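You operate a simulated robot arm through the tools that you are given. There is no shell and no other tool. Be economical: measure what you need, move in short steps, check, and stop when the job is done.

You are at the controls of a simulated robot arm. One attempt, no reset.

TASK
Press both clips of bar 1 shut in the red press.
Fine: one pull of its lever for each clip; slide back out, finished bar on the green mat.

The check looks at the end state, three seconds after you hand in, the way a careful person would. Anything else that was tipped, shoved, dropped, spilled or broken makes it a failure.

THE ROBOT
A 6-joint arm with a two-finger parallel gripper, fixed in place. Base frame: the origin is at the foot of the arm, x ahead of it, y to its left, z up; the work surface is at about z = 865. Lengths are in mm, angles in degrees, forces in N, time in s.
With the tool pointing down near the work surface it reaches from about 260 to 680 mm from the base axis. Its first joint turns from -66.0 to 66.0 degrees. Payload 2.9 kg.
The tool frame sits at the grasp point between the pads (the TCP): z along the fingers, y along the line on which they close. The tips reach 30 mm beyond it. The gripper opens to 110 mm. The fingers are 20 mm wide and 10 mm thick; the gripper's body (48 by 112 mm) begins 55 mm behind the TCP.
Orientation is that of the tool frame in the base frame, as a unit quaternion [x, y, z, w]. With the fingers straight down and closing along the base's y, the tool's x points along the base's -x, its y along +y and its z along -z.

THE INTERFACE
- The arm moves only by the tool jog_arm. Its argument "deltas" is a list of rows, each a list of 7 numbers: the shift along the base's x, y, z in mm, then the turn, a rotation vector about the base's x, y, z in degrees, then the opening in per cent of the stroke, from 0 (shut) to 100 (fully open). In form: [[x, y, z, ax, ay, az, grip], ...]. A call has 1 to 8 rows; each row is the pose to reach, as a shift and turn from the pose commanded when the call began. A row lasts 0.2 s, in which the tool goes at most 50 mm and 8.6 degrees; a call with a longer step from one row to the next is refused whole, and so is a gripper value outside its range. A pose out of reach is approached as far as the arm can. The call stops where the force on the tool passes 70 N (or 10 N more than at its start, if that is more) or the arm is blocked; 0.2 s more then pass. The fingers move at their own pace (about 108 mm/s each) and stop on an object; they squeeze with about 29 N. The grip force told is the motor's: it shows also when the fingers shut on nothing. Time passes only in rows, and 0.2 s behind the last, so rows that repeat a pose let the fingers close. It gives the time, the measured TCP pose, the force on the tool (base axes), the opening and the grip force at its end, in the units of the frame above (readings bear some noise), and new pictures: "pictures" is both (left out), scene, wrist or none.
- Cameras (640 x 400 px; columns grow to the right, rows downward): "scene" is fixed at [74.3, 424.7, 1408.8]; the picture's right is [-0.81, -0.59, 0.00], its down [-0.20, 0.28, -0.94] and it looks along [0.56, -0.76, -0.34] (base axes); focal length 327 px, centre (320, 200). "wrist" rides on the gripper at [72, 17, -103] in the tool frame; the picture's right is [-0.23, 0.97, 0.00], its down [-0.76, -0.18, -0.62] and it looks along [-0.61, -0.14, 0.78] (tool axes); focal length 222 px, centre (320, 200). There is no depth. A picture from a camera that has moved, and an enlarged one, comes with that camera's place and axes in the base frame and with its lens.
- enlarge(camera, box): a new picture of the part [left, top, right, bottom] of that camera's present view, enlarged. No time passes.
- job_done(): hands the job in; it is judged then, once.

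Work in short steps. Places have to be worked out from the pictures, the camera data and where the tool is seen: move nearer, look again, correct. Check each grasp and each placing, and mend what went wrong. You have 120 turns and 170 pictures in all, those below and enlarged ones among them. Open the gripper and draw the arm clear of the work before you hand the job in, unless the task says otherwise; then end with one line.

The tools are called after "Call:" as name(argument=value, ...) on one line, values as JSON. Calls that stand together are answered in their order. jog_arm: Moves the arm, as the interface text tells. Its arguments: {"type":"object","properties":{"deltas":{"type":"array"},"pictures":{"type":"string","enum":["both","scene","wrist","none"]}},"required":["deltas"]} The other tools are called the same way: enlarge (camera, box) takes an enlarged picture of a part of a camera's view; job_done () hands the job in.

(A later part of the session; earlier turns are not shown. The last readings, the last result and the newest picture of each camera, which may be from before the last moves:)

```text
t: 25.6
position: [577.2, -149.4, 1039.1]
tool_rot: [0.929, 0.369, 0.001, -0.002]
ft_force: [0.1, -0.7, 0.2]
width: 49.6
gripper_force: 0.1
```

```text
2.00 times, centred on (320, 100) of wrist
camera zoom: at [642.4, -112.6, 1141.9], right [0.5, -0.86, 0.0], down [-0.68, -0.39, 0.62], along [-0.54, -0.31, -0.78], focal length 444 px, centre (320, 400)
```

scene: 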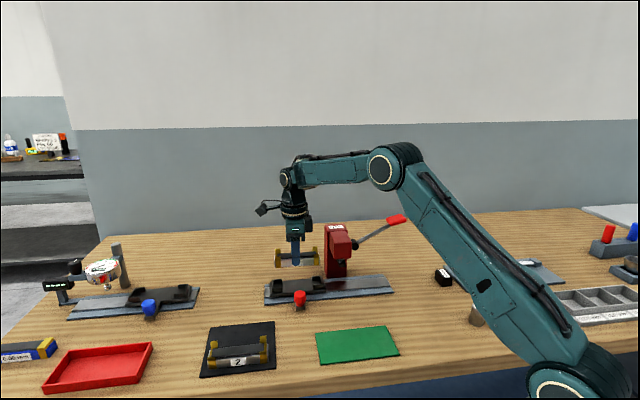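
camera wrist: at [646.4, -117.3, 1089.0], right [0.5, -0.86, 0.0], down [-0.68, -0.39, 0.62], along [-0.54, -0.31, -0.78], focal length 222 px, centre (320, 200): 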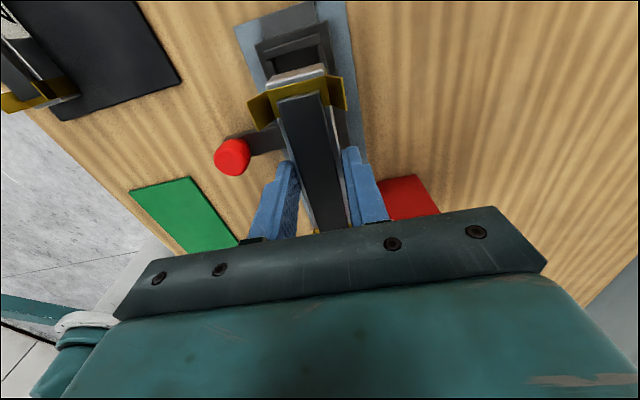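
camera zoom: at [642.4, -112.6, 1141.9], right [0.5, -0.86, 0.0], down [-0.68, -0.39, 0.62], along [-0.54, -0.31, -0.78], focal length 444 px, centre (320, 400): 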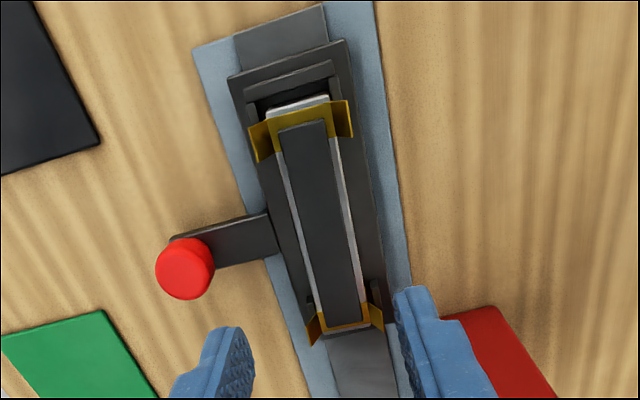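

Bar 1 is well seated in the nest. The knob top is at about (523, -99, 915), so I turn 90° (closing along the rail, camera away from the press) and move above it.

Call:
jog_arm(deltas=[[-6, 6, 0, 0, 0, 8.5, 55], [-13, 12, 0, 0, 0, 17, 55], [-20, 18, 0, 0, 0, 25.5, 55], [-27, 25, 0, 0, 0, 34, 55], [-34, 31, 0, 0, 0, 42.5, 55], [-41, 37, 0, 0, 0, 51, 55], [-48, 44, 0, 0, 0, 59.5, 55], [-54, 50, 0, 0, 0, 68, 55]], pictures="none")

Call:
jog_arm(deltas=[[0, 0, -15, 0, 0, 8.5, 55], [0, 0, -30, 0, 0, 16, 55], [0, 0, -50, 0, 0, 22, 55], [0, 0, -50, 0, 0, 22, 55]])

```text
t: 27.4
position: [524.2, -101.2, 1038.8]
tool_rot: [0.563, 0.826, -0.001, -0.001]
ft_force: [-0.5, -0.1, -0.2]
width: 60.8
gripper_force: 0.1
```

```text
t: 28.4
position: [526.8, -100.8, 989.7]
tool_rot: [0.394, 0.919, 0.0, 0.0]
ft_force: [0.6, -0.3, -0.8]
width: 60.6
gripper_force: 0.0
camera wrist: at [488.7, -36.8, 1093.1], right [0.86, 0.51, 0.0], down [0.4, -0.67, 0.62], along [0.31, -0.54, -0.78], focal length 222 px, centre (320, 200)
```

scene: 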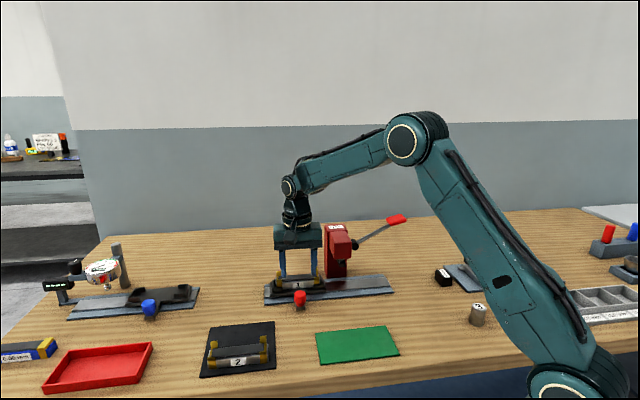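
wrist: 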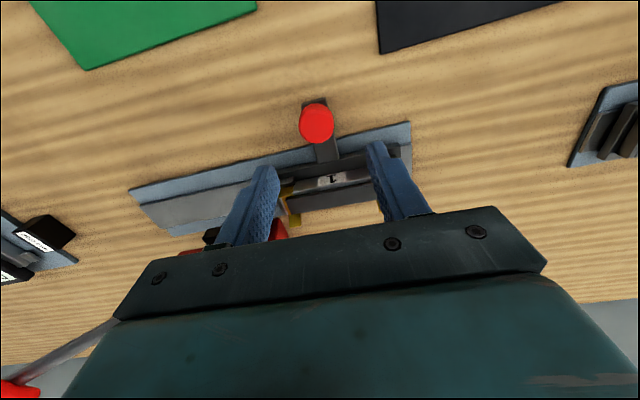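

The knob is centred between the fingers and about 11 mm toward the camera side. I shift over it and go down in two stages.

Call:
jog_arm(deltas=[[-4, 4, -10, 0, 0, 0, 55], [-7.6, 8, -25, 0, 0, 0, 55], [-7.6, 8, -40, 0, 0, 0, 55]])

Call:
enlarge(camera="scene", box=[260, 250, 340, 310])

```text
t: 29.2
position: [516.7, -90.4, 948.1]
tool_rot: [0.395, 0.919, -0.001, 0.0]
ft_force: [-0.6, 0.4, 0.3]
width: 60.5
gripper_force: 0.1
camera wrist: at [480.2, -27.9, 1052.3], right [0.86, 0.5, 0.0], down [0.39, -0.68, 0.62], along [0.31, -0.54, -0.78], focal length 222 px, centre (320, 200)
```

scene: 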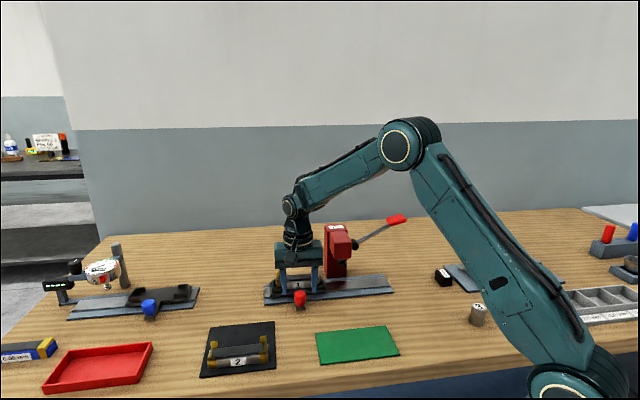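
wrist: 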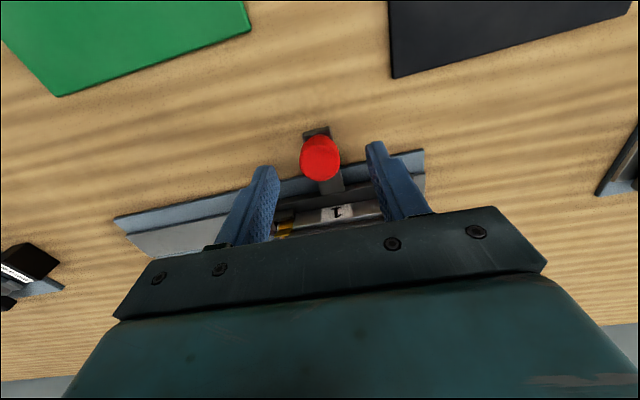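

```text
6.67 times, centred on (300, 280) of scene
camera zoom: at [74.3, 424.7, 1408.8], right [-0.81, -0.59, 0.0], down [-0.2, 0.28, -0.94], along [0.56, -0.76, -0.34], focal length 2182 px, centre (453, -333)
```

zoom: 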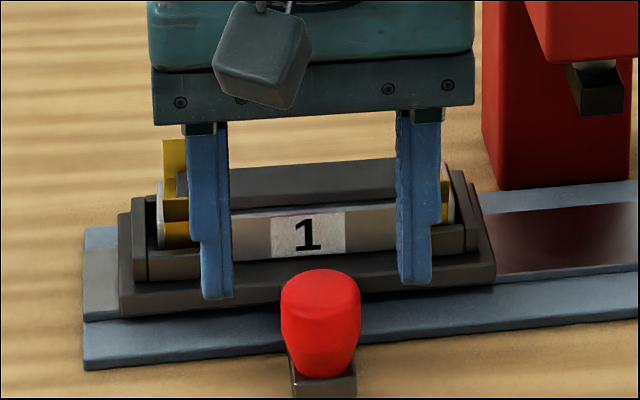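

The knob is well centred between the fingers. I move 3 mm more, go down so the tips reach z about 887, and close.

Call:
jog_arm(deltas=[[-2, 2, -10, 0, 0, 0, 55], [-2.4, 2.5, -22, 0, 0, 0, 55], [-2.4, 2.5, -31, 0, 0, 0, 55], [-2.4, 2.5, -31, 0, 0, 0, 55]], pictures="none")

Call:
jog_arm(deltas=[[0, 0, 0, 0, 0, 0, 0], [0, 0, 0, 0, 0, 0, 0], [0, 0, 0, 0, 0, 0, 0]])

Call:
enlarge(camera="scene", box=[260, 250, 340, 310])

```text
t: 30.2
position: [514.5, -88.0, 918.1]
tool_rot: [0.396, 0.918, 0.0, 0.0]
ft_force: [-0.1, -0.1, 1.0]
width: 60.6
gripper_force: 0.0
```

```text
t: 31.0
position: [512.5, -88.4, 917.6]
tool_rot: [0.395, 0.919, -0.001, -0.001]
ft_force: [-5.5, -3.6, -1.2]
width: 29.7
gripper_force: 45.0
camera wrist: at [477.0, -25.9, 1021.0], right [0.86, 0.5, 0.0], down [0.39, -0.68, 0.62], along [0.31, -0.54, -0.78], focal length 222 px, centre (320, 200)
```

scene: 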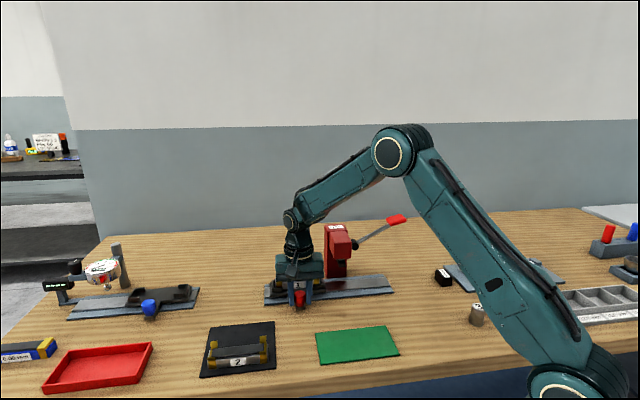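
wrist: 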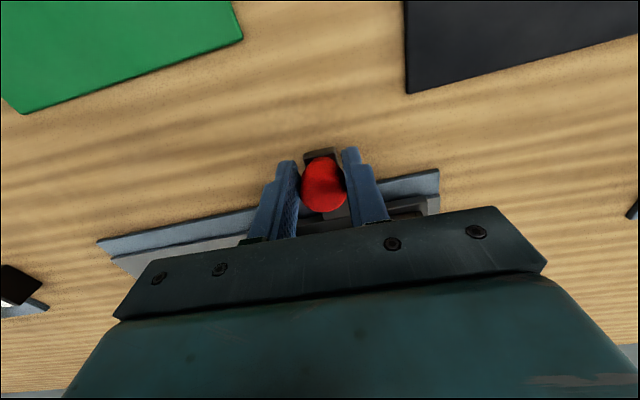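

```text
6.67 times, centred on (300, 280) of scene
camera zoom: at [74.1, 424.6, 1408.8], right [-0.81, -0.59, 0.0], down [-0.2, 0.28, -0.94], along [0.56, -0.76, -0.34], focal length 2182 px, centre (453, -333)
```

zoom: 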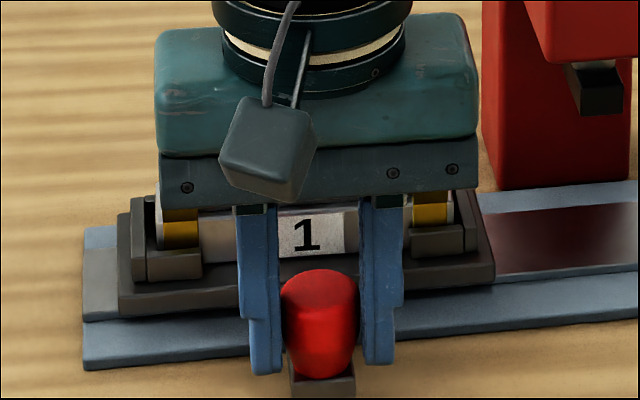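

The knob is gripped (29.7 mm). I slide it along the rail toward the press, 40 mm first.

Call:
jog_arm(deltas=[[-2.2, -2.1, 0, 0, 0, 0, 0], [-5.8, -5.5, 0, 0, 0, 0, 0], [-11.6, -11, 0, 0, 0, 0, 0], [-17.4, -16.5, 0, 0, 0, 0, 0], [-23.2, -22, 0, 0, 0, 0, 0], [-29, -27.5, 0, 0, 0, 0, 0]], pictures="none")

Call:
enlarge(camera="scene", box=[270, 220, 400, 310])

```text
t: 32.4
position: [483.7, -118.2, 918.2]
tool_rot: [0.397, 0.918, -0.001, -0.001]
ft_force: [4.9, -2.9, -11.3]
width: 29.6
gripper_force: 44.8
```

```text
4.44 times, centred on (335, 265) of scene
camera zoom: at [74.6, 424.5, 1408.8], right [-0.81, -0.59, 0.0], down [-0.2, 0.28, -0.94], along [0.56, -0.76, -0.34], focal length 1455 px, centre (253, -89)
```

zoom: 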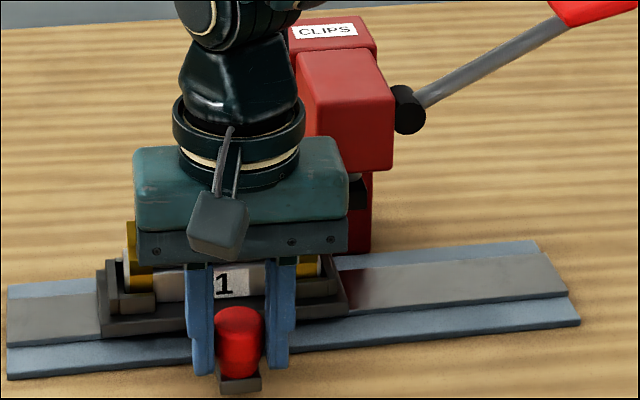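

Sliding works. I match image columns: the ram foot is at column 341.8 and the press-side clip started at 315.9, so it needs about 71.5 mm in all, 31.5 mm more.

Call:
jog_arm(deltas=[[-4, -4, 0, 0, 0, 0, 0], [-10, -10, 0, 0, 0, 0, 0], [-16, -16, 0, 0, 0, 0, 0], [-20, -20, 0, 0, 0, 0, 0], [-22.3, -22.3, 0, 0, 0, 0, 0]], pictures="wrist")

Call:
enlarge(camera="scene", box=[280, 240, 376, 300])

```text
t: 33.6
position: [463.4, -138.3, 916.8]
tool_rot: [0.396, 0.918, 0.0, 0.0]
ft_force: [9.5, -4.8, -26.3]
width: 29.6
gripper_force: 45.1
camera wrist: at [426.6, -76.0, 1021.1], right [0.86, 0.5, 0.0], down [0.39, -0.68, 0.62], along [0.31, -0.54, -0.78], focal length 222 px, centre (320, 200)
```

wrist: 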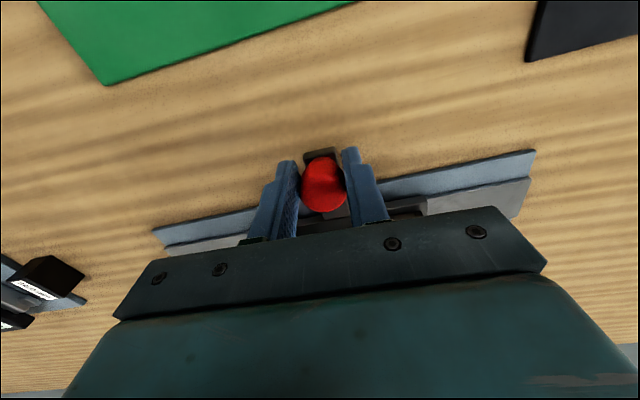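

```text
6.67 times, centred on (328, 270) of scene
camera zoom: at [74.9, 424.4, 1408.8], right [-0.81, -0.59, 0.0], down [-0.2, 0.28, -0.94], along [0.56, -0.76, -0.34], focal length 2182 px, centre (267, -267)
```

zoom: 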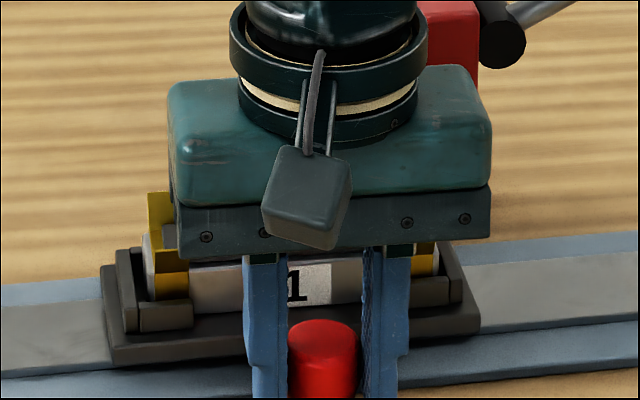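

The press-side clip should be under the ram now. I release the knob and rise clear to check the alignment.

Call:
jog_arm(deltas=[[0, 0, 0, 0, 0, 0, 20], [0, 0, 0, 0, 0, 0, 55], [0, 0, 0, 0, 0, 0, 55], [0, 0, 15, 0, 0, 0, 55], [-4, 4, 40, 0, 0, 0, 55], [-8, 8, 80, 0, 0, 0, 55], [-12, 12, 125, 0, 0, 0, 55], [-16, 16, 170, 0, 0, 0, 55]])

Call:
enlarge(camera="scene", box=[290, 240, 370, 290])

```text
t: 35.4
position: [445.4, -124.6, 1090.3]
tool_rot: [0.396, 0.918, 0.0, 0.0]
ft_force: [-0.8, 0.7, -0.5]
width: 60.6
gripper_force: 0.1
camera wrist: at [409.2, -60.8, 1193.2], right [0.86, 0.5, 0.0], down [0.39, -0.68, 0.62], along [0.31, -0.54, -0.78], focal length 222 px, centre (320, 200)
```

scene: 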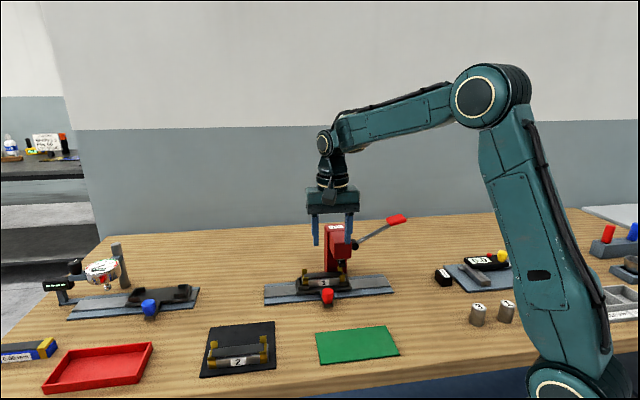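
wrist: 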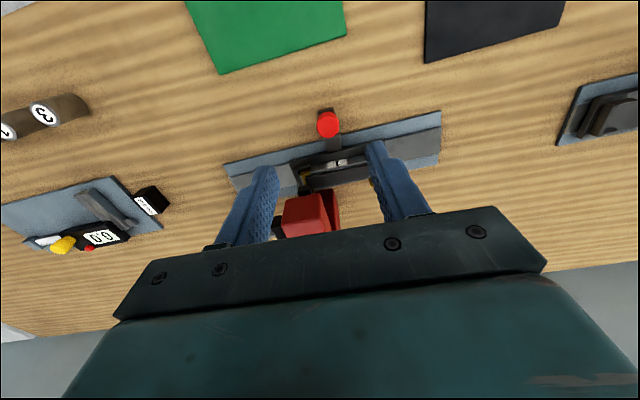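

```text
8.00 times, centred on (330, 265) of scene
camera zoom: at [74.3, 424.7, 1408.8], right [-0.81, -0.59, 0.0], down [-0.2, 0.28, -0.94], along [0.56, -0.76, -0.34], focal length 2619 px, centre (240, -320)
```

zoom: 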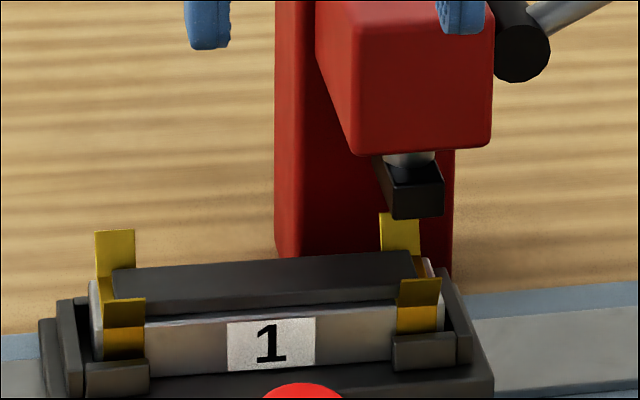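

Ram foot and press-side clip line up in the image (foot front at 418, strap at 419). I rise, close the fingers and move above the lever paddle.

Call:
jog_arm(deltas=[[0, 0, 30, 0, 0, 0, 20], [0, 0, 60, 0, 0, 0, 0], [-8, -30, 80, 0, 0, 0, 0], [-16, -65, 80, 0, 0, 0, 0], [-24, -100, 80, 0, 0, 0, 0], [-32, -135, 80, 0, 0, 0, 0], [-40, -165, 80, 0, 0, 0, 0], [-45, -180, 80, 0, 0, 0, 0]])

Call:
enlarge(camera="scene", box=[320, 190, 432, 260])

```text
t: 37.2
position: [402.7, -305.2, 1168.1]
tool_rot: [0.396, 0.918, -0.001, 0.0]
ft_force: [-0.5, 0.6, -0.2]
width: 0.0
gripper_force: 29.2
camera wrist: at [365.5, -241.5, 1270.3], right [0.86, 0.5, 0.0], down [0.39, -0.68, 0.62], along [0.31, -0.54, -0.78], focal length 222 px, centre (320, 200)
```

scene: 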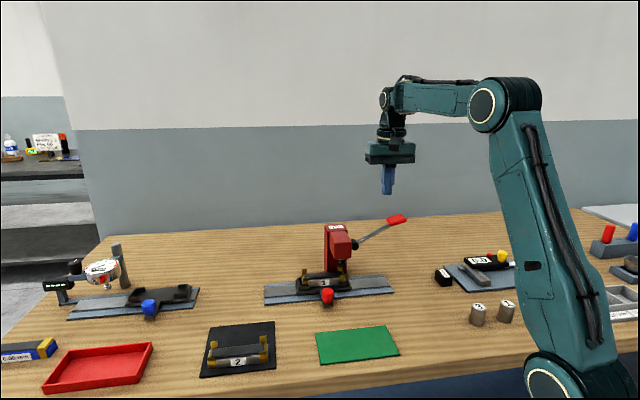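
wrist: 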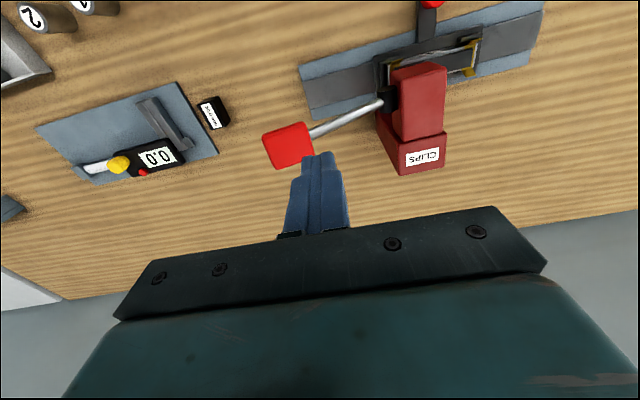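

```text
5.71 times, centred on (376, 225) of scene
camera zoom: at [74.3, 424.7, 1408.8], right [-0.81, -0.59, 0.0], down [-0.2, 0.28, -0.94], along [0.56, -0.76, -0.34], focal length 1871 px, centre (0, 57)
```

zoom: 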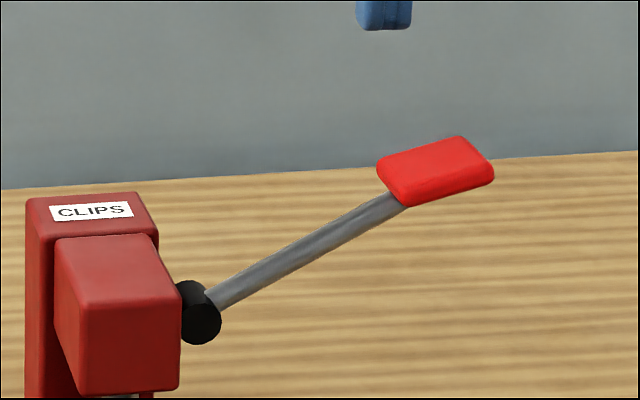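

Both views put the paddle at about (389, -346, 1053). I move over it with the tips about 35 mm above and look again.

Call:
jog_arm(deltas=[[-4, -12, -10, 0, 0, 0, 0], [-10, -26, -25, 0, 0, 0, 0], [-13, -38, -45, 0, 0, 0, 0]])

Call:
enlarge(camera="scene", box=[320, 180, 432, 250])

Call:
enlarge(camera="wrist", box=[240, 60, 480, 210])

```text
t: 38.0
position: [390.3, -339.8, 1123.8]
tool_rot: [0.396, 0.918, 0.001, 0.0]
ft_force: [-0.1, 0.3, -0.2]
width: 0.1
gripper_force: 29.2
camera wrist: at [352.8, -278.1, 1226.5], right [0.86, 0.5, 0.0], down [0.39, -0.67, 0.62], along [0.31, -0.54, -0.78], focal length 222 px, centre (320, 200)
```

scene: 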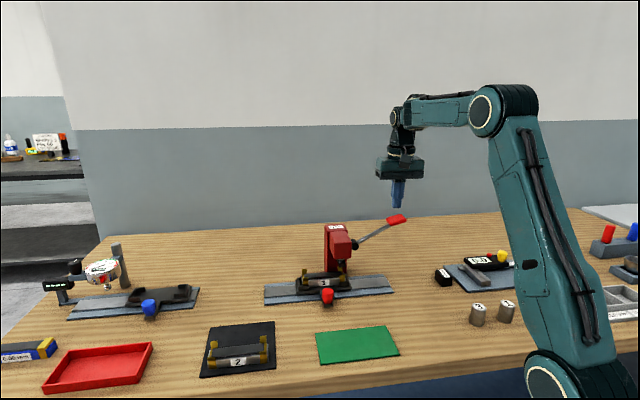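
wrist: 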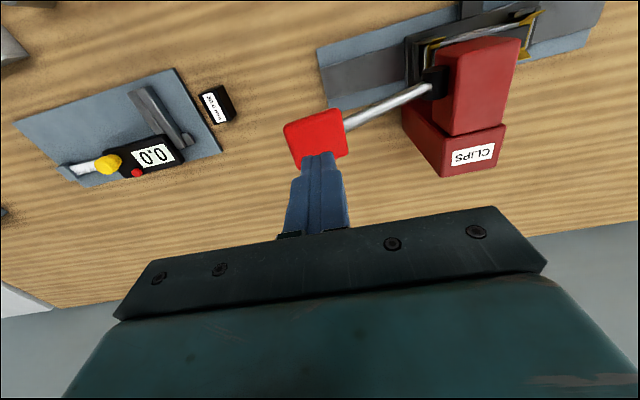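

```text
5.71 times, centred on (376, 215) of scene
camera zoom: at [74.3, 424.7, 1408.8], right [-0.81, -0.59, 0.0], down [-0.2, 0.28, -0.94], along [0.56, -0.76, -0.34], focal length 1871 px, centre (0, 114)
```

zoom: 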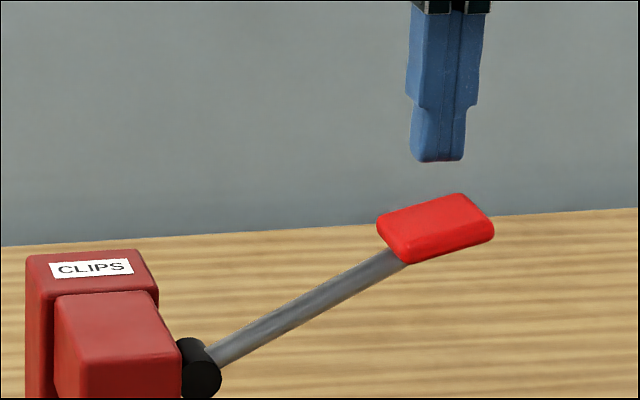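

```text
2.67 times, centred on (360, 135) of wrist
camera zoom: at [352.8, -278.1, 1226.5], right [0.86, 0.5, 0.0], down [0.39, -0.67, 0.62], along [0.31, -0.54, -0.78], focal length 592 px, centre (213, 373)
```

zoom: 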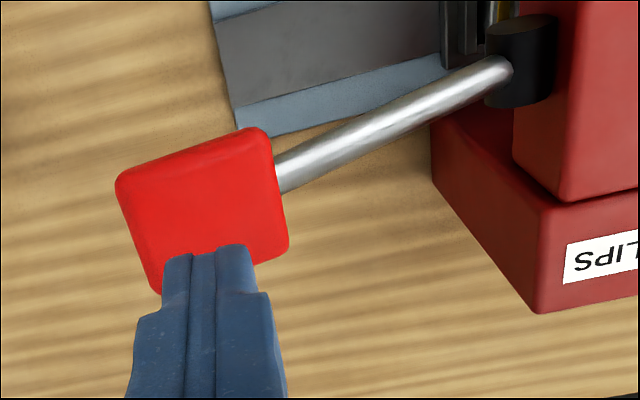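

The tips are right over the paddle. I lower until I touch it, watching the force.

Call:
jog_arm(deltas=[[0, 0, -12, 0, 0, 0, 0], [0, 0, -24, 0, 0, 0, 0], [0, 0, -32, 0, 0, 0, 0]], pictures="none")

Call:
jog_arm(deltas=[[0, 0, -4, 0, 0, 0, 0], [-1, -1, -8, 0, 0, 0, 0]], pictures="none")

Call:
enlarge(camera="scene", box=[320, 180, 432, 250])

```text
t: 38.8
position: [390.8, -340.8, 1091.6]
tool_rot: [0.397, 0.918, -0.001, 0.001]
ft_force: [-1.7, -1.0, 2.7]
width: 0.1
gripper_force: 29.4
```

```text
t: 39.4
position: [388.1, -341.4, 1084.6]
tool_rot: [0.395, 0.919, 0.0, 0.0]
ft_force: [0.7, -1.9, 3.4]
width: 0.1
gripper_force: 29.0
```

```text
5.71 times, centred on (376, 215) of scene
camera zoom: at [74.3, 424.6, 1408.8], right [-0.81, -0.59, 0.0], down [-0.2, 0.28, -0.94], along [0.56, -0.76, -0.34], focal length 1871 px, centre (0, 114)
```

zoom: 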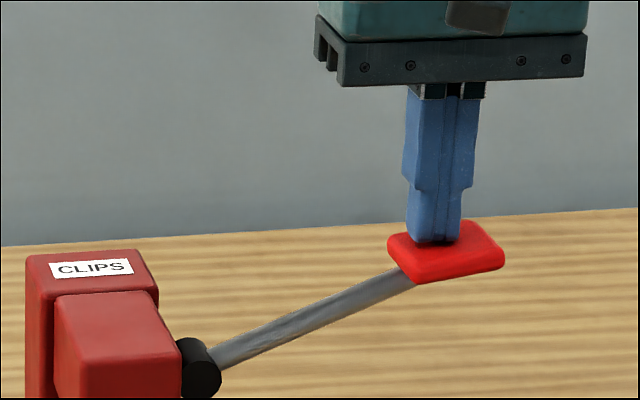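

The paddle moves with only 3 N. I keep pressing down along its arc.

Call:
jog_arm(deltas=[[-2.5, -2.4, -7, 0, 0, 0, 0], [-4.2, -4, -14, 0, 0, 0, 0], [-5.5, -5.2, -21, 0, 0, 0, 0], [-6.5, -6.1, -28, 0, 0, 0, 0], [-7, -6.6, -35, 0, 0, 0, 0], [-7.2, -6.8, -42, 0, 0, 0, 0]], pictures="none")

Call:
enlarge(camera="scene", box=[310, 190, 422, 260])

Call:
enlarge(camera="scene", box=[290, 240, 370, 290])

```text
t: 40.8
position: [380.3, -350.4, 1043.2]
tool_rot: [0.397, 0.918, -0.002, 0.001]
ft_force: [-9.6, -10.1, 9.2]
width: 0.0
gripper_force: 28.8
```

```text
5.71 times, centred on (366, 225) of scene
camera zoom: at [73.9, 424.5, 1408.9], right [-0.81, -0.59, 0.0], down [-0.2, 0.28, -0.94], along [0.56, -0.76, -0.34], focal length 1871 px, centre (57, 57)
```

zoom: 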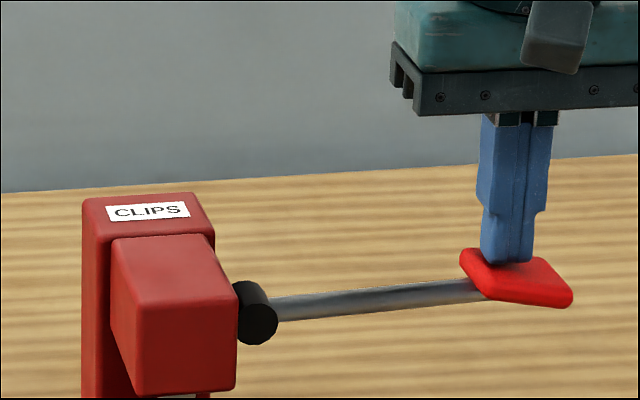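

```text
8.00 times, centred on (330, 265) of scene
camera zoom: at [73.9, 424.5, 1408.9], right [-0.81, -0.59, 0.0], down [-0.2, 0.28, -0.94], along [0.56, -0.76, -0.34], focal length 2619 px, centre (240, -320)
```

zoom: 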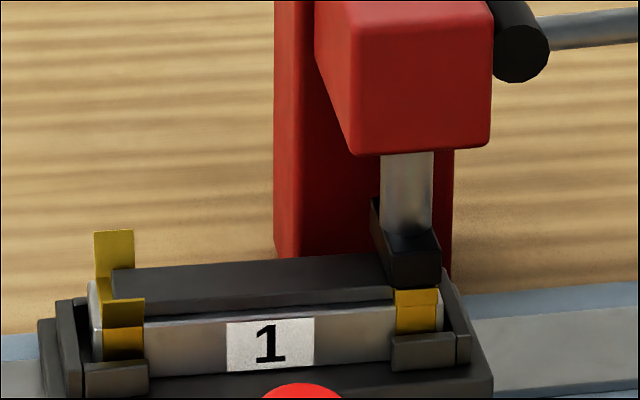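

The ram is on the clip now. I press on a little until the stroke stops firmly.

Call:
jog_arm(deltas=[[0.5, 0.5, -3, 0, 0, 0, 0], [1, 1, -6, 0, 0, 0, 0], [1.5, 1.5, -9, 0, 0, 0, 0]], pictures="none")

Call:
enlarge(camera="scene", box=[290, 240, 370, 290])

```text
t: 41.6
position: [380.8, -348.4, 1038.8]
tool_rot: [0.398, 0.917, -0.002, 0.005]
ft_force: [-26.6, -12.5, 48.6]
width: 0.0
gripper_force: 29.1
```

```text
8.00 times, centred on (330, 265) of scene
camera zoom: at [72.9, 424.8, 1408.8], right [-0.81, -0.59, 0.0], down [-0.2, 0.28, -0.94], along [0.56, -0.76, -0.34], focal length 2619 px, centre (240, -320)
```

zoom: 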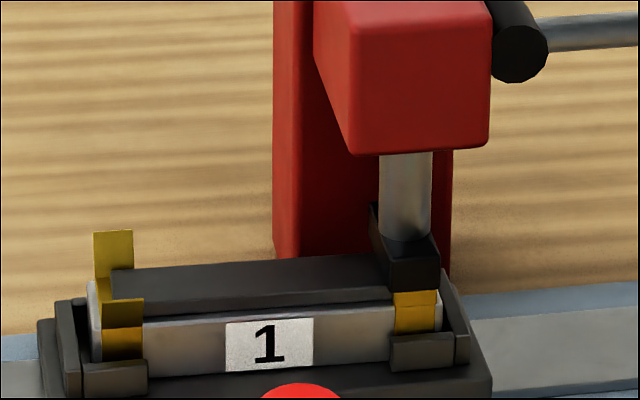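

The lever is firmly stopped at 49 N with the ram fully down. I let the lever rise and check whether it returns and the clip is shut.

Call:
jog_arm(deltas=[[-1, -1, 8, 0, 0, 0, 0], [0, 0, 18, 0, 0, 0, 0], [2, 2, 30, 0, 0, 0, 0], [4, 4, 42, 0, 0, 0, 0], [6, 6, 54, 0, 0, 0, 0], [7, 7, 75, 0, 0, 0, 0], [7, 7, 95, 0, 0, 0, 0]], pictures="scene")

Call:
enlarge(camera="scene", box=[290, 240, 370, 290])

```text
t: 43.2
position: [389.9, -340.0, 1127.1]
tool_rot: [0.395, 0.918, -0.001, -0.001]
ft_force: [-0.2, 0.4, -0.2]
width: 0.0
gripper_force: 29.5
```

scene: 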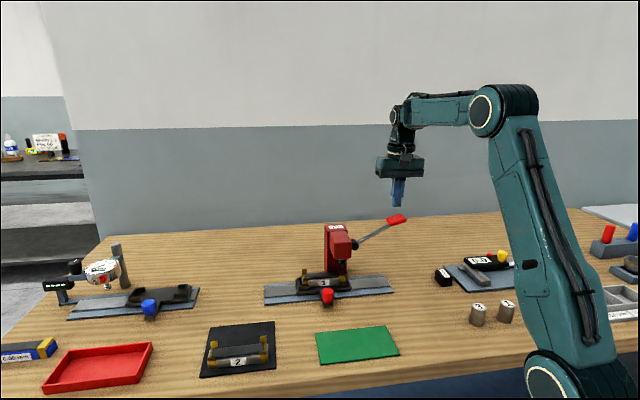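

```text
8.00 times, centred on (330, 265) of scene
camera zoom: at [74.3, 424.7, 1408.8], right [-0.81, -0.59, 0.0], down [-0.2, 0.28, -0.94], along [0.56, -0.76, -0.34], focal length 2619 px, centre (240, -320)
```

zoom: 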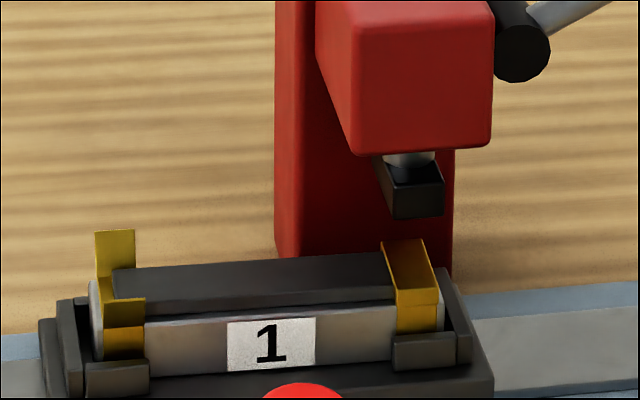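

The lever sprang back and the press-side clip is folded shut. I retrace to above the knob, opening the fingers.

Call:
jog_arm(deltas=[[0, 0, 30, 0, 0, 0, 0], [2, 15, 43, 0, 0, 0, 0], [10, 50, 43, 0, 0, 0, 0], [20, 90, 43, 0, 0, 0, 0], [30, 130, 43, 0, 0, 0, 20], [40, 170, 43, 0, 0, 0, 55], [50, 205, 35, 0, 0, 0, 55], [56, 215.4, 0, 0, 0, 0, 55]], pictures="none")

Call:
jog_arm(deltas=[[2, -2, -30, 0, 0, 0, 55], [6, -6, -65, 0, 0, 0, 55], [11, -11, -100, 0, 0, 0, 55], [14, -12, -130, 0, 0, 0, 55]], pictures="wrist")

Call:
enlarge(camera="scene", box=[280, 240, 376, 310])

```text
t: 45.0
position: [445.3, -122.9, 1127.3]
tool_rot: [0.396, 0.918, 0.001, 0.0]
ft_force: [0.3, 0.2, 0.0]
width: 60.3
gripper_force: 0.0
```

```text
t: 46.0
position: [462.1, -136.3, 997.5]
tool_rot: [0.395, 0.919, 0.0, 0.001]
ft_force: [0.8, 0.4, 0.2]
width: 60.4
gripper_force: 0.1
camera wrist: at [425.2, -73.7, 1099.8], right [0.86, 0.5, 0.0], down [0.39, -0.68, 0.62], along [0.31, -0.54, -0.78], focal length 222 px, centre (320, 200)
```

wrist: 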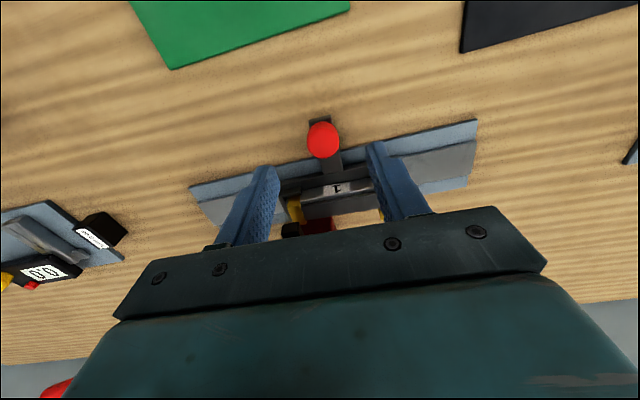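

```text
5.71 times, centred on (328, 275) of scene
camera zoom: at [74.3, 424.7, 1408.8], right [-0.81, -0.59, 0.0], down [-0.2, 0.28, -0.94], along [0.56, -0.76, -0.34], focal length 1871 px, centre (274, -229)
```

zoom: 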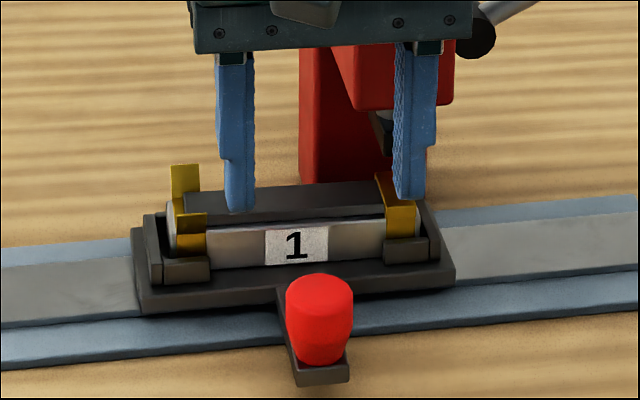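

The knob lies about 5 mm toward the rail from the tool. I shift, go down and grip it again.

Call:
jog_arm(deltas=[[3.1, -3.3, -20, 0, 0, 0, 55], [3.1, -3.3, -45, 0, 0, 0, 55], [3.1, -3.3, -65, 0, 0, 0, 55], [3.1, -3.3, -79, 0, 0, 0, 55], [3.1, -3.3, -79, 0, 0, 0, 55], [3.1, -3.3, -79, 0, 0, 0, 0], [3.1, -3.3, -79, 0, 0, 0, 0], [3.1, -3.3, -79, 0, 0, 0, 0]], pictures="wrist")

```text
t: 47.8
position: [462.5, -139.7, 918.6]
tool_rot: [0.395, 0.919, 0.0, -0.001]
ft_force: [2.6, 2.9, -5.7]
width: 29.8
gripper_force: 45.3
camera wrist: at [426.3, -76.3, 1020.9], right [0.86, 0.5, 0.0], down [0.39, -0.68, 0.62], along [0.31, -0.54, -0.78], focal length 222 px, centre (320, 200)
```

wrist: 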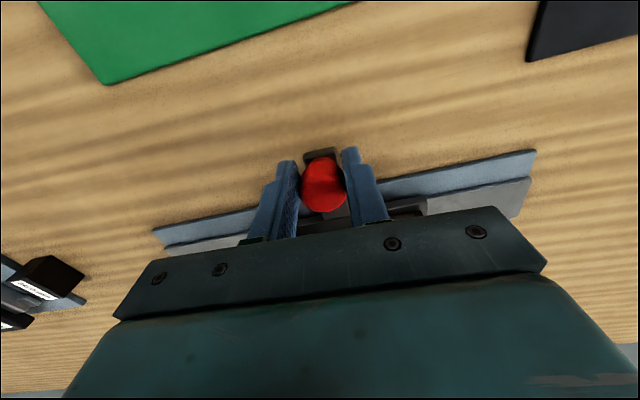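

Gripped again. The second clip is 100.5 mm further, and the rail angle from the grip positions is about 45.7°. I slide the first half and check forces.

Call:
jog_arm(deltas=[[-3, -3.1, 0, 0, 0, 0, 0], [-9, -9.2, 0, 0, 0, 0, 0], [-16, -16.4, 0, 0, 0, 0, 0], [-23, -23.6, 0, 0, 0, 0, 0], [-30, -30.7, 0, 0, 0, 0, 0], [-35.1, -36, 0, 0, 0, 0, 0]], pictures="scene")

```text
t: 49.2
position: [427.4, -175.2, 917.8]
tool_rot: [0.396, 0.918, 0.0, -0.003]
ft_force: [-1.9, 3.5, -20.3]
width: 29.7
gripper_force: 45.2
```

scene: 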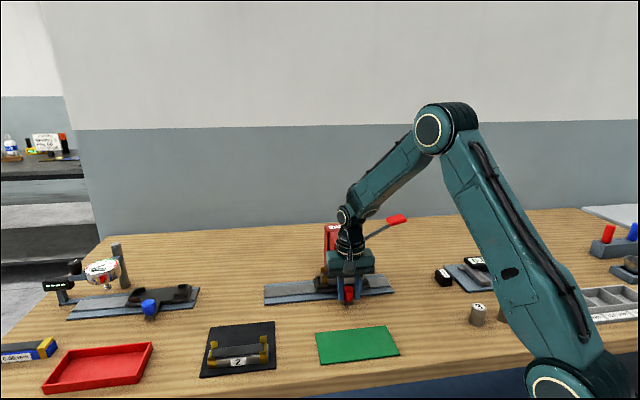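

Sideways force is small. I continue the second half, easing down 1 mm for the vertical pull.

Call:
jog_arm(deltas=[[-3, -3, -0.5, 0, 0, 0, 0], [-9, -9, -1, 0, 0, 0, 0], [-16, -16, -1, 0, 0, 0, 0], [-23, -23, -1, 0, 0, 0, 0], [-30, -30, -1, 0, 0, 0, 0], [-35.3, -35.6, -1, 0, 0, 0, 0]], pictures="none")

Call:
enlarge(camera="scene", box=[310, 230, 406, 300])

```text
t: 50.6
position: [392.9, -208.4, 917.6]
tool_rot: [0.392, 0.92, 0.001, 0.002]
ft_force: [7.4, 24.2, -6.3]
width: 29.4
gripper_force: 44.6
```

```text
5.71 times, centred on (358, 265) of scene
camera zoom: at [74.6, 425.3, 1408.6], right [-0.81, -0.59, 0.0], down [-0.2, 0.27, -0.94], along [0.56, -0.76, -0.34], focal length 1871 px, centre (103, -171)
```

zoom: 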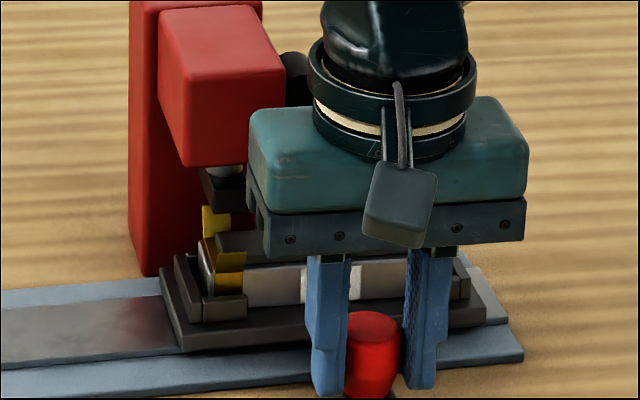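

The carriage met the rail's end stop just as the second clip's strap reached column 342.4, which matches the ram. I release the knob and rise clear.

Call:
jog_arm(deltas=[[1, 1.5, 0, 0, 0, 0, 0], [1, 1.5, 0, 0, 0, 0, 20], [1, 1.5, 0, 0, 0, 0, 55], [1, 1.5, 0, 0, 0, 0, 55], [1, 1.5, 15, 0, 0, 0, 55], [-3, 5, 45, 0, 0, 0, 55], [-7, 9, 90, 0, 0, 0, 55], [-11, 13, 135, 0, 0, 0, 55]], pictures="none")

Call:
enlarge(camera="scene", box=[310, 240, 390, 290])

```text
t: 52.4
position: [381.6, -199.8, 1053.0]
tool_rot: [0.396, 0.918, -0.001, 0.0]
ft_force: [-0.1, 0.3, 0.7]
width: 60.5
gripper_force: 0.1
```

```text
8.00 times, centred on (350, 265) of scene
camera zoom: at [74.3, 424.7, 1408.8], right [-0.81, -0.59, 0.0], down [-0.2, 0.28, -0.94], along [0.56, -0.76, -0.34], focal length 2619 px, centre (80, -320)
```

zoom: 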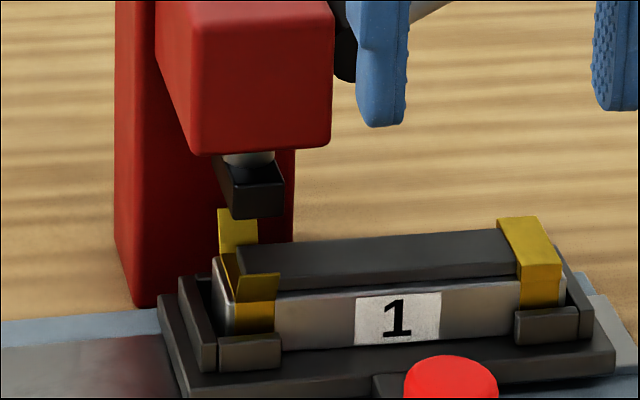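

The second clip is aligned under the ram (256 against 258). I rise, close the fingers and go back over the paddle.

Call:
jog_arm(deltas=[[0, 0, 40, 0, 0, 0, 20], [0, 0, 80, 0, 0, 0, 0], [0, -10, 115, 0, 0, 0, 0], [2, -45, 115, 0, 0, 0, 0], [4, -80, 115, 0, 0, 0, 0], [6, -115, 110, 0, 0, 0, 0], [8.5, -140, 90, 0, 0, 0, 0], [8.5, -140.5, 71, 0, 0, 0, 0]], pictures="none")

Call:
enlarge(camera="scene", box=[320, 180, 432, 250])

```text
t: 54.2
position: [391.6, -339.8, 1122.7]
tool_rot: [0.396, 0.918, 0.001, -0.001]
ft_force: [0.1, 0.4, -1.4]
width: 0.1
gripper_force: 28.8
```

```text
5.71 times, centred on (376, 215) of scene
camera zoom: at [74.3, 424.6, 1408.8], right [-0.81, -0.59, 0.0], down [-0.2, 0.28, -0.94], along [0.56, -0.76, -0.34], focal length 1871 px, centre (0, 114)
```

zoom: 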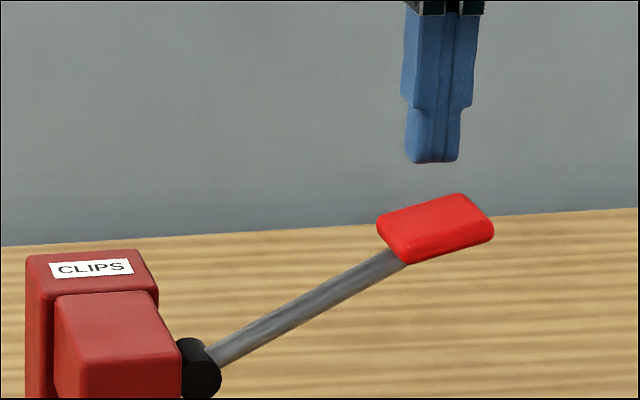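

The tips are in the same place as before. I repeat the same single stroke, down to contact and along the arc.

Call:
jog_arm(deltas=[[-1, -0.5, -12, 0, 0, 0, 0], [-2, -1, -24, 0, 0, 0, 0], [-2.5, -1.2, -32, 0, 0, 0, 0], [-3.5, -2.2, -39, 0, 0, 0, 0], [-5.8, -4.4, -46, 0, 0, 0, 0], [-7.5, -6, -53, 0, 0, 0, 0], [-8.8, -7.2, -60, 0, 0, 0, 0], [-9.8, -8.1, -67, 0, 0, 0, 0]], pictures="none")

Call:
jog_arm(deltas=[[-0.5, -0.5, -7, 0, 0, 0, 0], [-0.7, -0.7, -14, 0, 0, 0, 0], [-0.2, -0.2, -18, 0, 0, 0, 0], [0.3, 0.3, -21, 0, 0, 0, 0], [0.8, 0.8, -24, 0, 0, 0, 0]], pictures="none")

Call:
enlarge(camera="scene", box=[310, 240, 390, 290])

```text
t: 56.0
position: [379.0, -349.3, 1057.2]
tool_rot: [0.397, 0.918, -0.001, 0.0]
ft_force: [-6.0, -7.3, 8.4]
width: 0.0
gripper_force: 29.0
```

```text
t: 57.2
position: [378.9, -348.2, 1038.0]
tool_rot: [0.398, 0.918, -0.002, 0.005]
ft_force: [-27.0, -9.5, 51.8]
width: 0.0
gripper_force: 28.5
```

```text
8.00 times, centred on (350, 265) of scene
camera zoom: at [72.9, 425.0, 1408.7], right [-0.81, -0.59, 0.0], down [-0.2, 0.27, -0.94], along [0.56, -0.76, -0.34], focal length 2619 px, centre (80, -320)
```

zoom: 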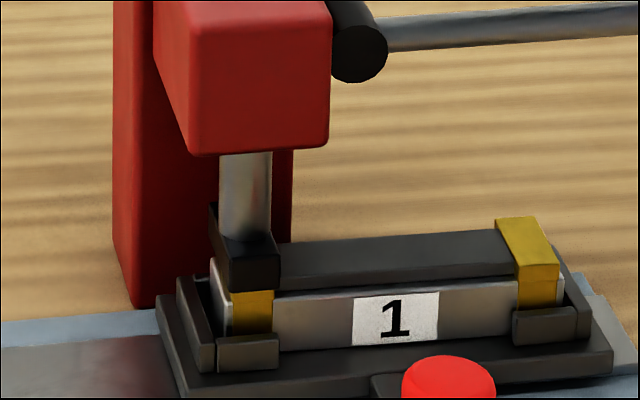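

The stroke bottomed out at the same depth and force as the first. I let the lever rise again and inspect the clip.

Call:
jog_arm(deltas=[[-1, -1, 8, 0, 0, 0, 0], [0, 0, 18, 0, 0, 0, 0], [2, 2, 30, 0, 0, 0, 0], [4, 4, 42, 0, 0, 0, 0], [6, 6, 54, 0, 0, 0, 0], [7, 7, 75, 0, 0, 0, 0], [7, 7, 105, 0, 0, 0, 0], [7, 7, 135, 0, 0, 0, 0]], pictures="none")

Call:
enlarge(camera="scene", box=[310, 220, 406, 290])

```text
t: 59.0
position: [386.1, -341.4, 1167.7]
tool_rot: [0.395, 0.919, -0.001, 0.0]
ft_force: [0.3, -0.1, -0.2]
width: 0.1
gripper_force: 29.0
```

```text
5.71 times, centred on (358, 255) of scene
camera zoom: at [74.3, 424.7, 1408.8], right [-0.81, -0.59, 0.0], down [-0.2, 0.28, -0.94], along [0.56, -0.76, -0.34], focal length 1871 px, centre (103, -114)
```

zoom: 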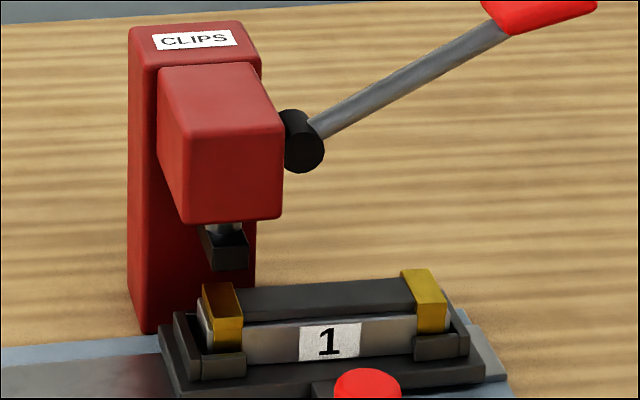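

Both clips are shut and the lever is back up. I return above the knob to slide the carriage back out.

Call:
jog_arm(deltas=[[0, 20, 0, 0, 0, 0, 0], [-1, 55, 0, 0, 0, 0, 0], [-2, 90, 0, 0, 0, 0, 20], [-4, 122, 0, 0, 0, 0, 55], [-4.5, 141, 0, 0, 0, 0, 55], [-4.5, 141.6, -40, 0, 0, 0, 55], [-4.5, 141.6, -80, 0, 0, 0, 55], [-4.5, 141.6, -115, 0, 0, 0, 55]], pictures="none")

Call:
jog_arm(deltas=[[4, -2, -20, 0, 0, 0, 55], [10, -6, -45, 0, 0, 0, 55], [11, -8, -65, 0, 0, 0, 55]], pictures="wrist")

```text
t: 60.8
position: [383.9, -197.8, 1052.5]
tool_rot: [0.395, 0.918, -0.001, 0.0]
ft_force: [0.5, 0.2, 0.7]
width: 60.6
gripper_force: 0.2
```

```text
t: 61.6
position: [394.6, -206.5, 986.1]
tool_rot: [0.395, 0.919, 0.0, 0.0]
ft_force: [0.4, 0.1, 0.0]
width: 60.6
gripper_force: 0.1
camera wrist: at [357.5, -143.9, 1088.8], right [0.86, 0.5, 0.0], down [0.39, -0.68, 0.62], along [0.31, -0.54, -0.78], focal length 222 px, centre (320, 200)
```

wrist: 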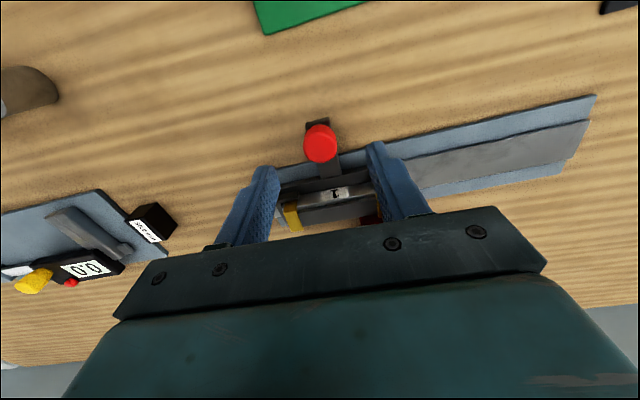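

The knob is centred between the fingers. I go down and grip it.

Call:
jog_arm(deltas=[[1.7, -1.8, -20, 0, 0, 0, 55], [1.7, -1.8, -45, 0, 0, 0, 55], [1.7, -1.8, -68, 0, 0, 0, 55], [1.7, -1.8, -68, 0, 0, 0, 55], [1.7, -1.8, -68, 0, 0, 0, 0], [1.7, -1.8, -68, 0, 0, 0, 0], [1.7, -1.8, -68, 0, 0, 0, 0]], pictures="none")

Call:
jog_arm(deltas=[[3, 3, 0, 0, 0, 0, 0], [8, 8, 0, 0, 0, 0, 0], [14, 14.1, 0, 0, 0, 0, 0], [21, 21.2, 0, 0, 0, 0, 0], [28, 28.3, 0, 0, 0, 0, 0], [35, 35.4, 0, 0, 0, 0, 0], [42, 42.4, 0, 0, 0, 0, 0], [48, 48.5, 0, 0, 0, 0, 0]], pictures="scene")

```text
t: 63.2
position: [395.7, -208.2, 919.8]
tool_rot: [0.397, 0.918, -0.001, 0.0]
ft_force: [-2.9, -1.3, -5.4]
width: 29.6
gripper_force: 44.7
```

```text
t: 65.0
position: [443.7, -160.2, 920.1]
tool_rot: [0.397, 0.918, 0.0, 0.0]
ft_force: [10.5, -12.0, -29.7]
width: 29.5
gripper_force: 45.0
```

scene: 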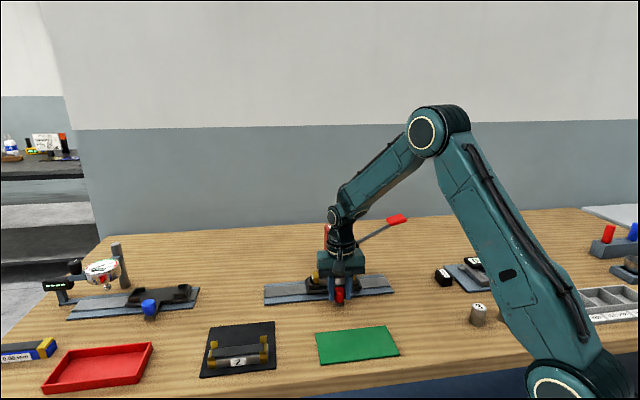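

Side and vertical pulls are building up, so I correct by 2 mm and continue at a slightly shallower angle.

Call:
jog_arm(deltas=[[2, -1, -1, 0, 0, 0, 0], [7, 4, -2, 0, 0, 0, 0], [13, 9.8, -2, 0, 0, 0, 0], [20, 16.6, -2, 0, 0, 0, 0], [27, 23.4, -2, 0, 0, 0, 0], [34, 30.3, -2, 0, 0, 0, 0], [40, 36, -2, 0, 0, 0, 0], [44, 40, -2, 0, 0, 0, 0]], pictures="none")

```text
t: 66.8
position: [485.3, -118.3, 918.8]
tool_rot: [0.395, 0.919, -0.001, -0.003]
ft_force: [-21.3, 19.9, 23.5]
width: 29.6
gripper_force: 45.2
```

The rail runs at 45°, so I relax the side load and go on toward the outer end at that angle.

Call:
jog_arm(deltas=[[-1.5, 1.5, 0.5, 0, 0, 0, 0], [1.5, 5, 1, 0, 0, 0, 0], [7, 11, 1, 0, 0, 0, 0], [13, 17.5, 1, 0, 0, 0, 0], [19, 23.8, 1, 0, 0, 0, 0], [24, 29, 1, 0, 0, 0, 0]], pictures="none")

Call:
enlarge(camera="scene", box=[250, 240, 346, 310])

```text
t: 68.2
position: [514.2, -91.6, 919.3]
tool_rot: [0.397, 0.918, 0.0, 0.002]
ft_force: [6.7, -5.3, 2.4]
width: 29.6
gripper_force: 45.1
```

```text
5.71 times, centred on (298, 275) of scene
camera zoom: at [74.4, 424.5, 1408.8], right [-0.81, -0.59, 0.0], down [-0.2, 0.28, -0.94], along [0.56, -0.76, -0.34], focal length 1871 px, centre (446, -229)
```

zoom: 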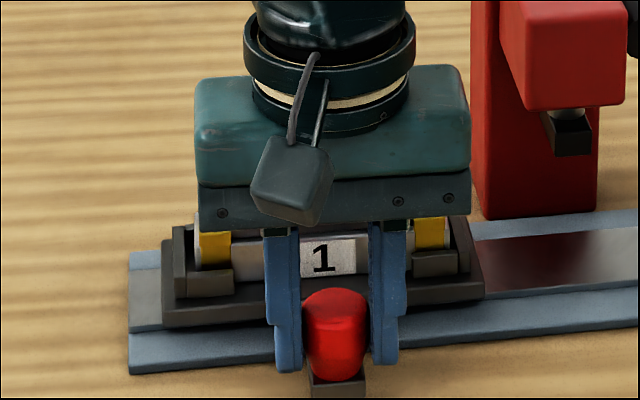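

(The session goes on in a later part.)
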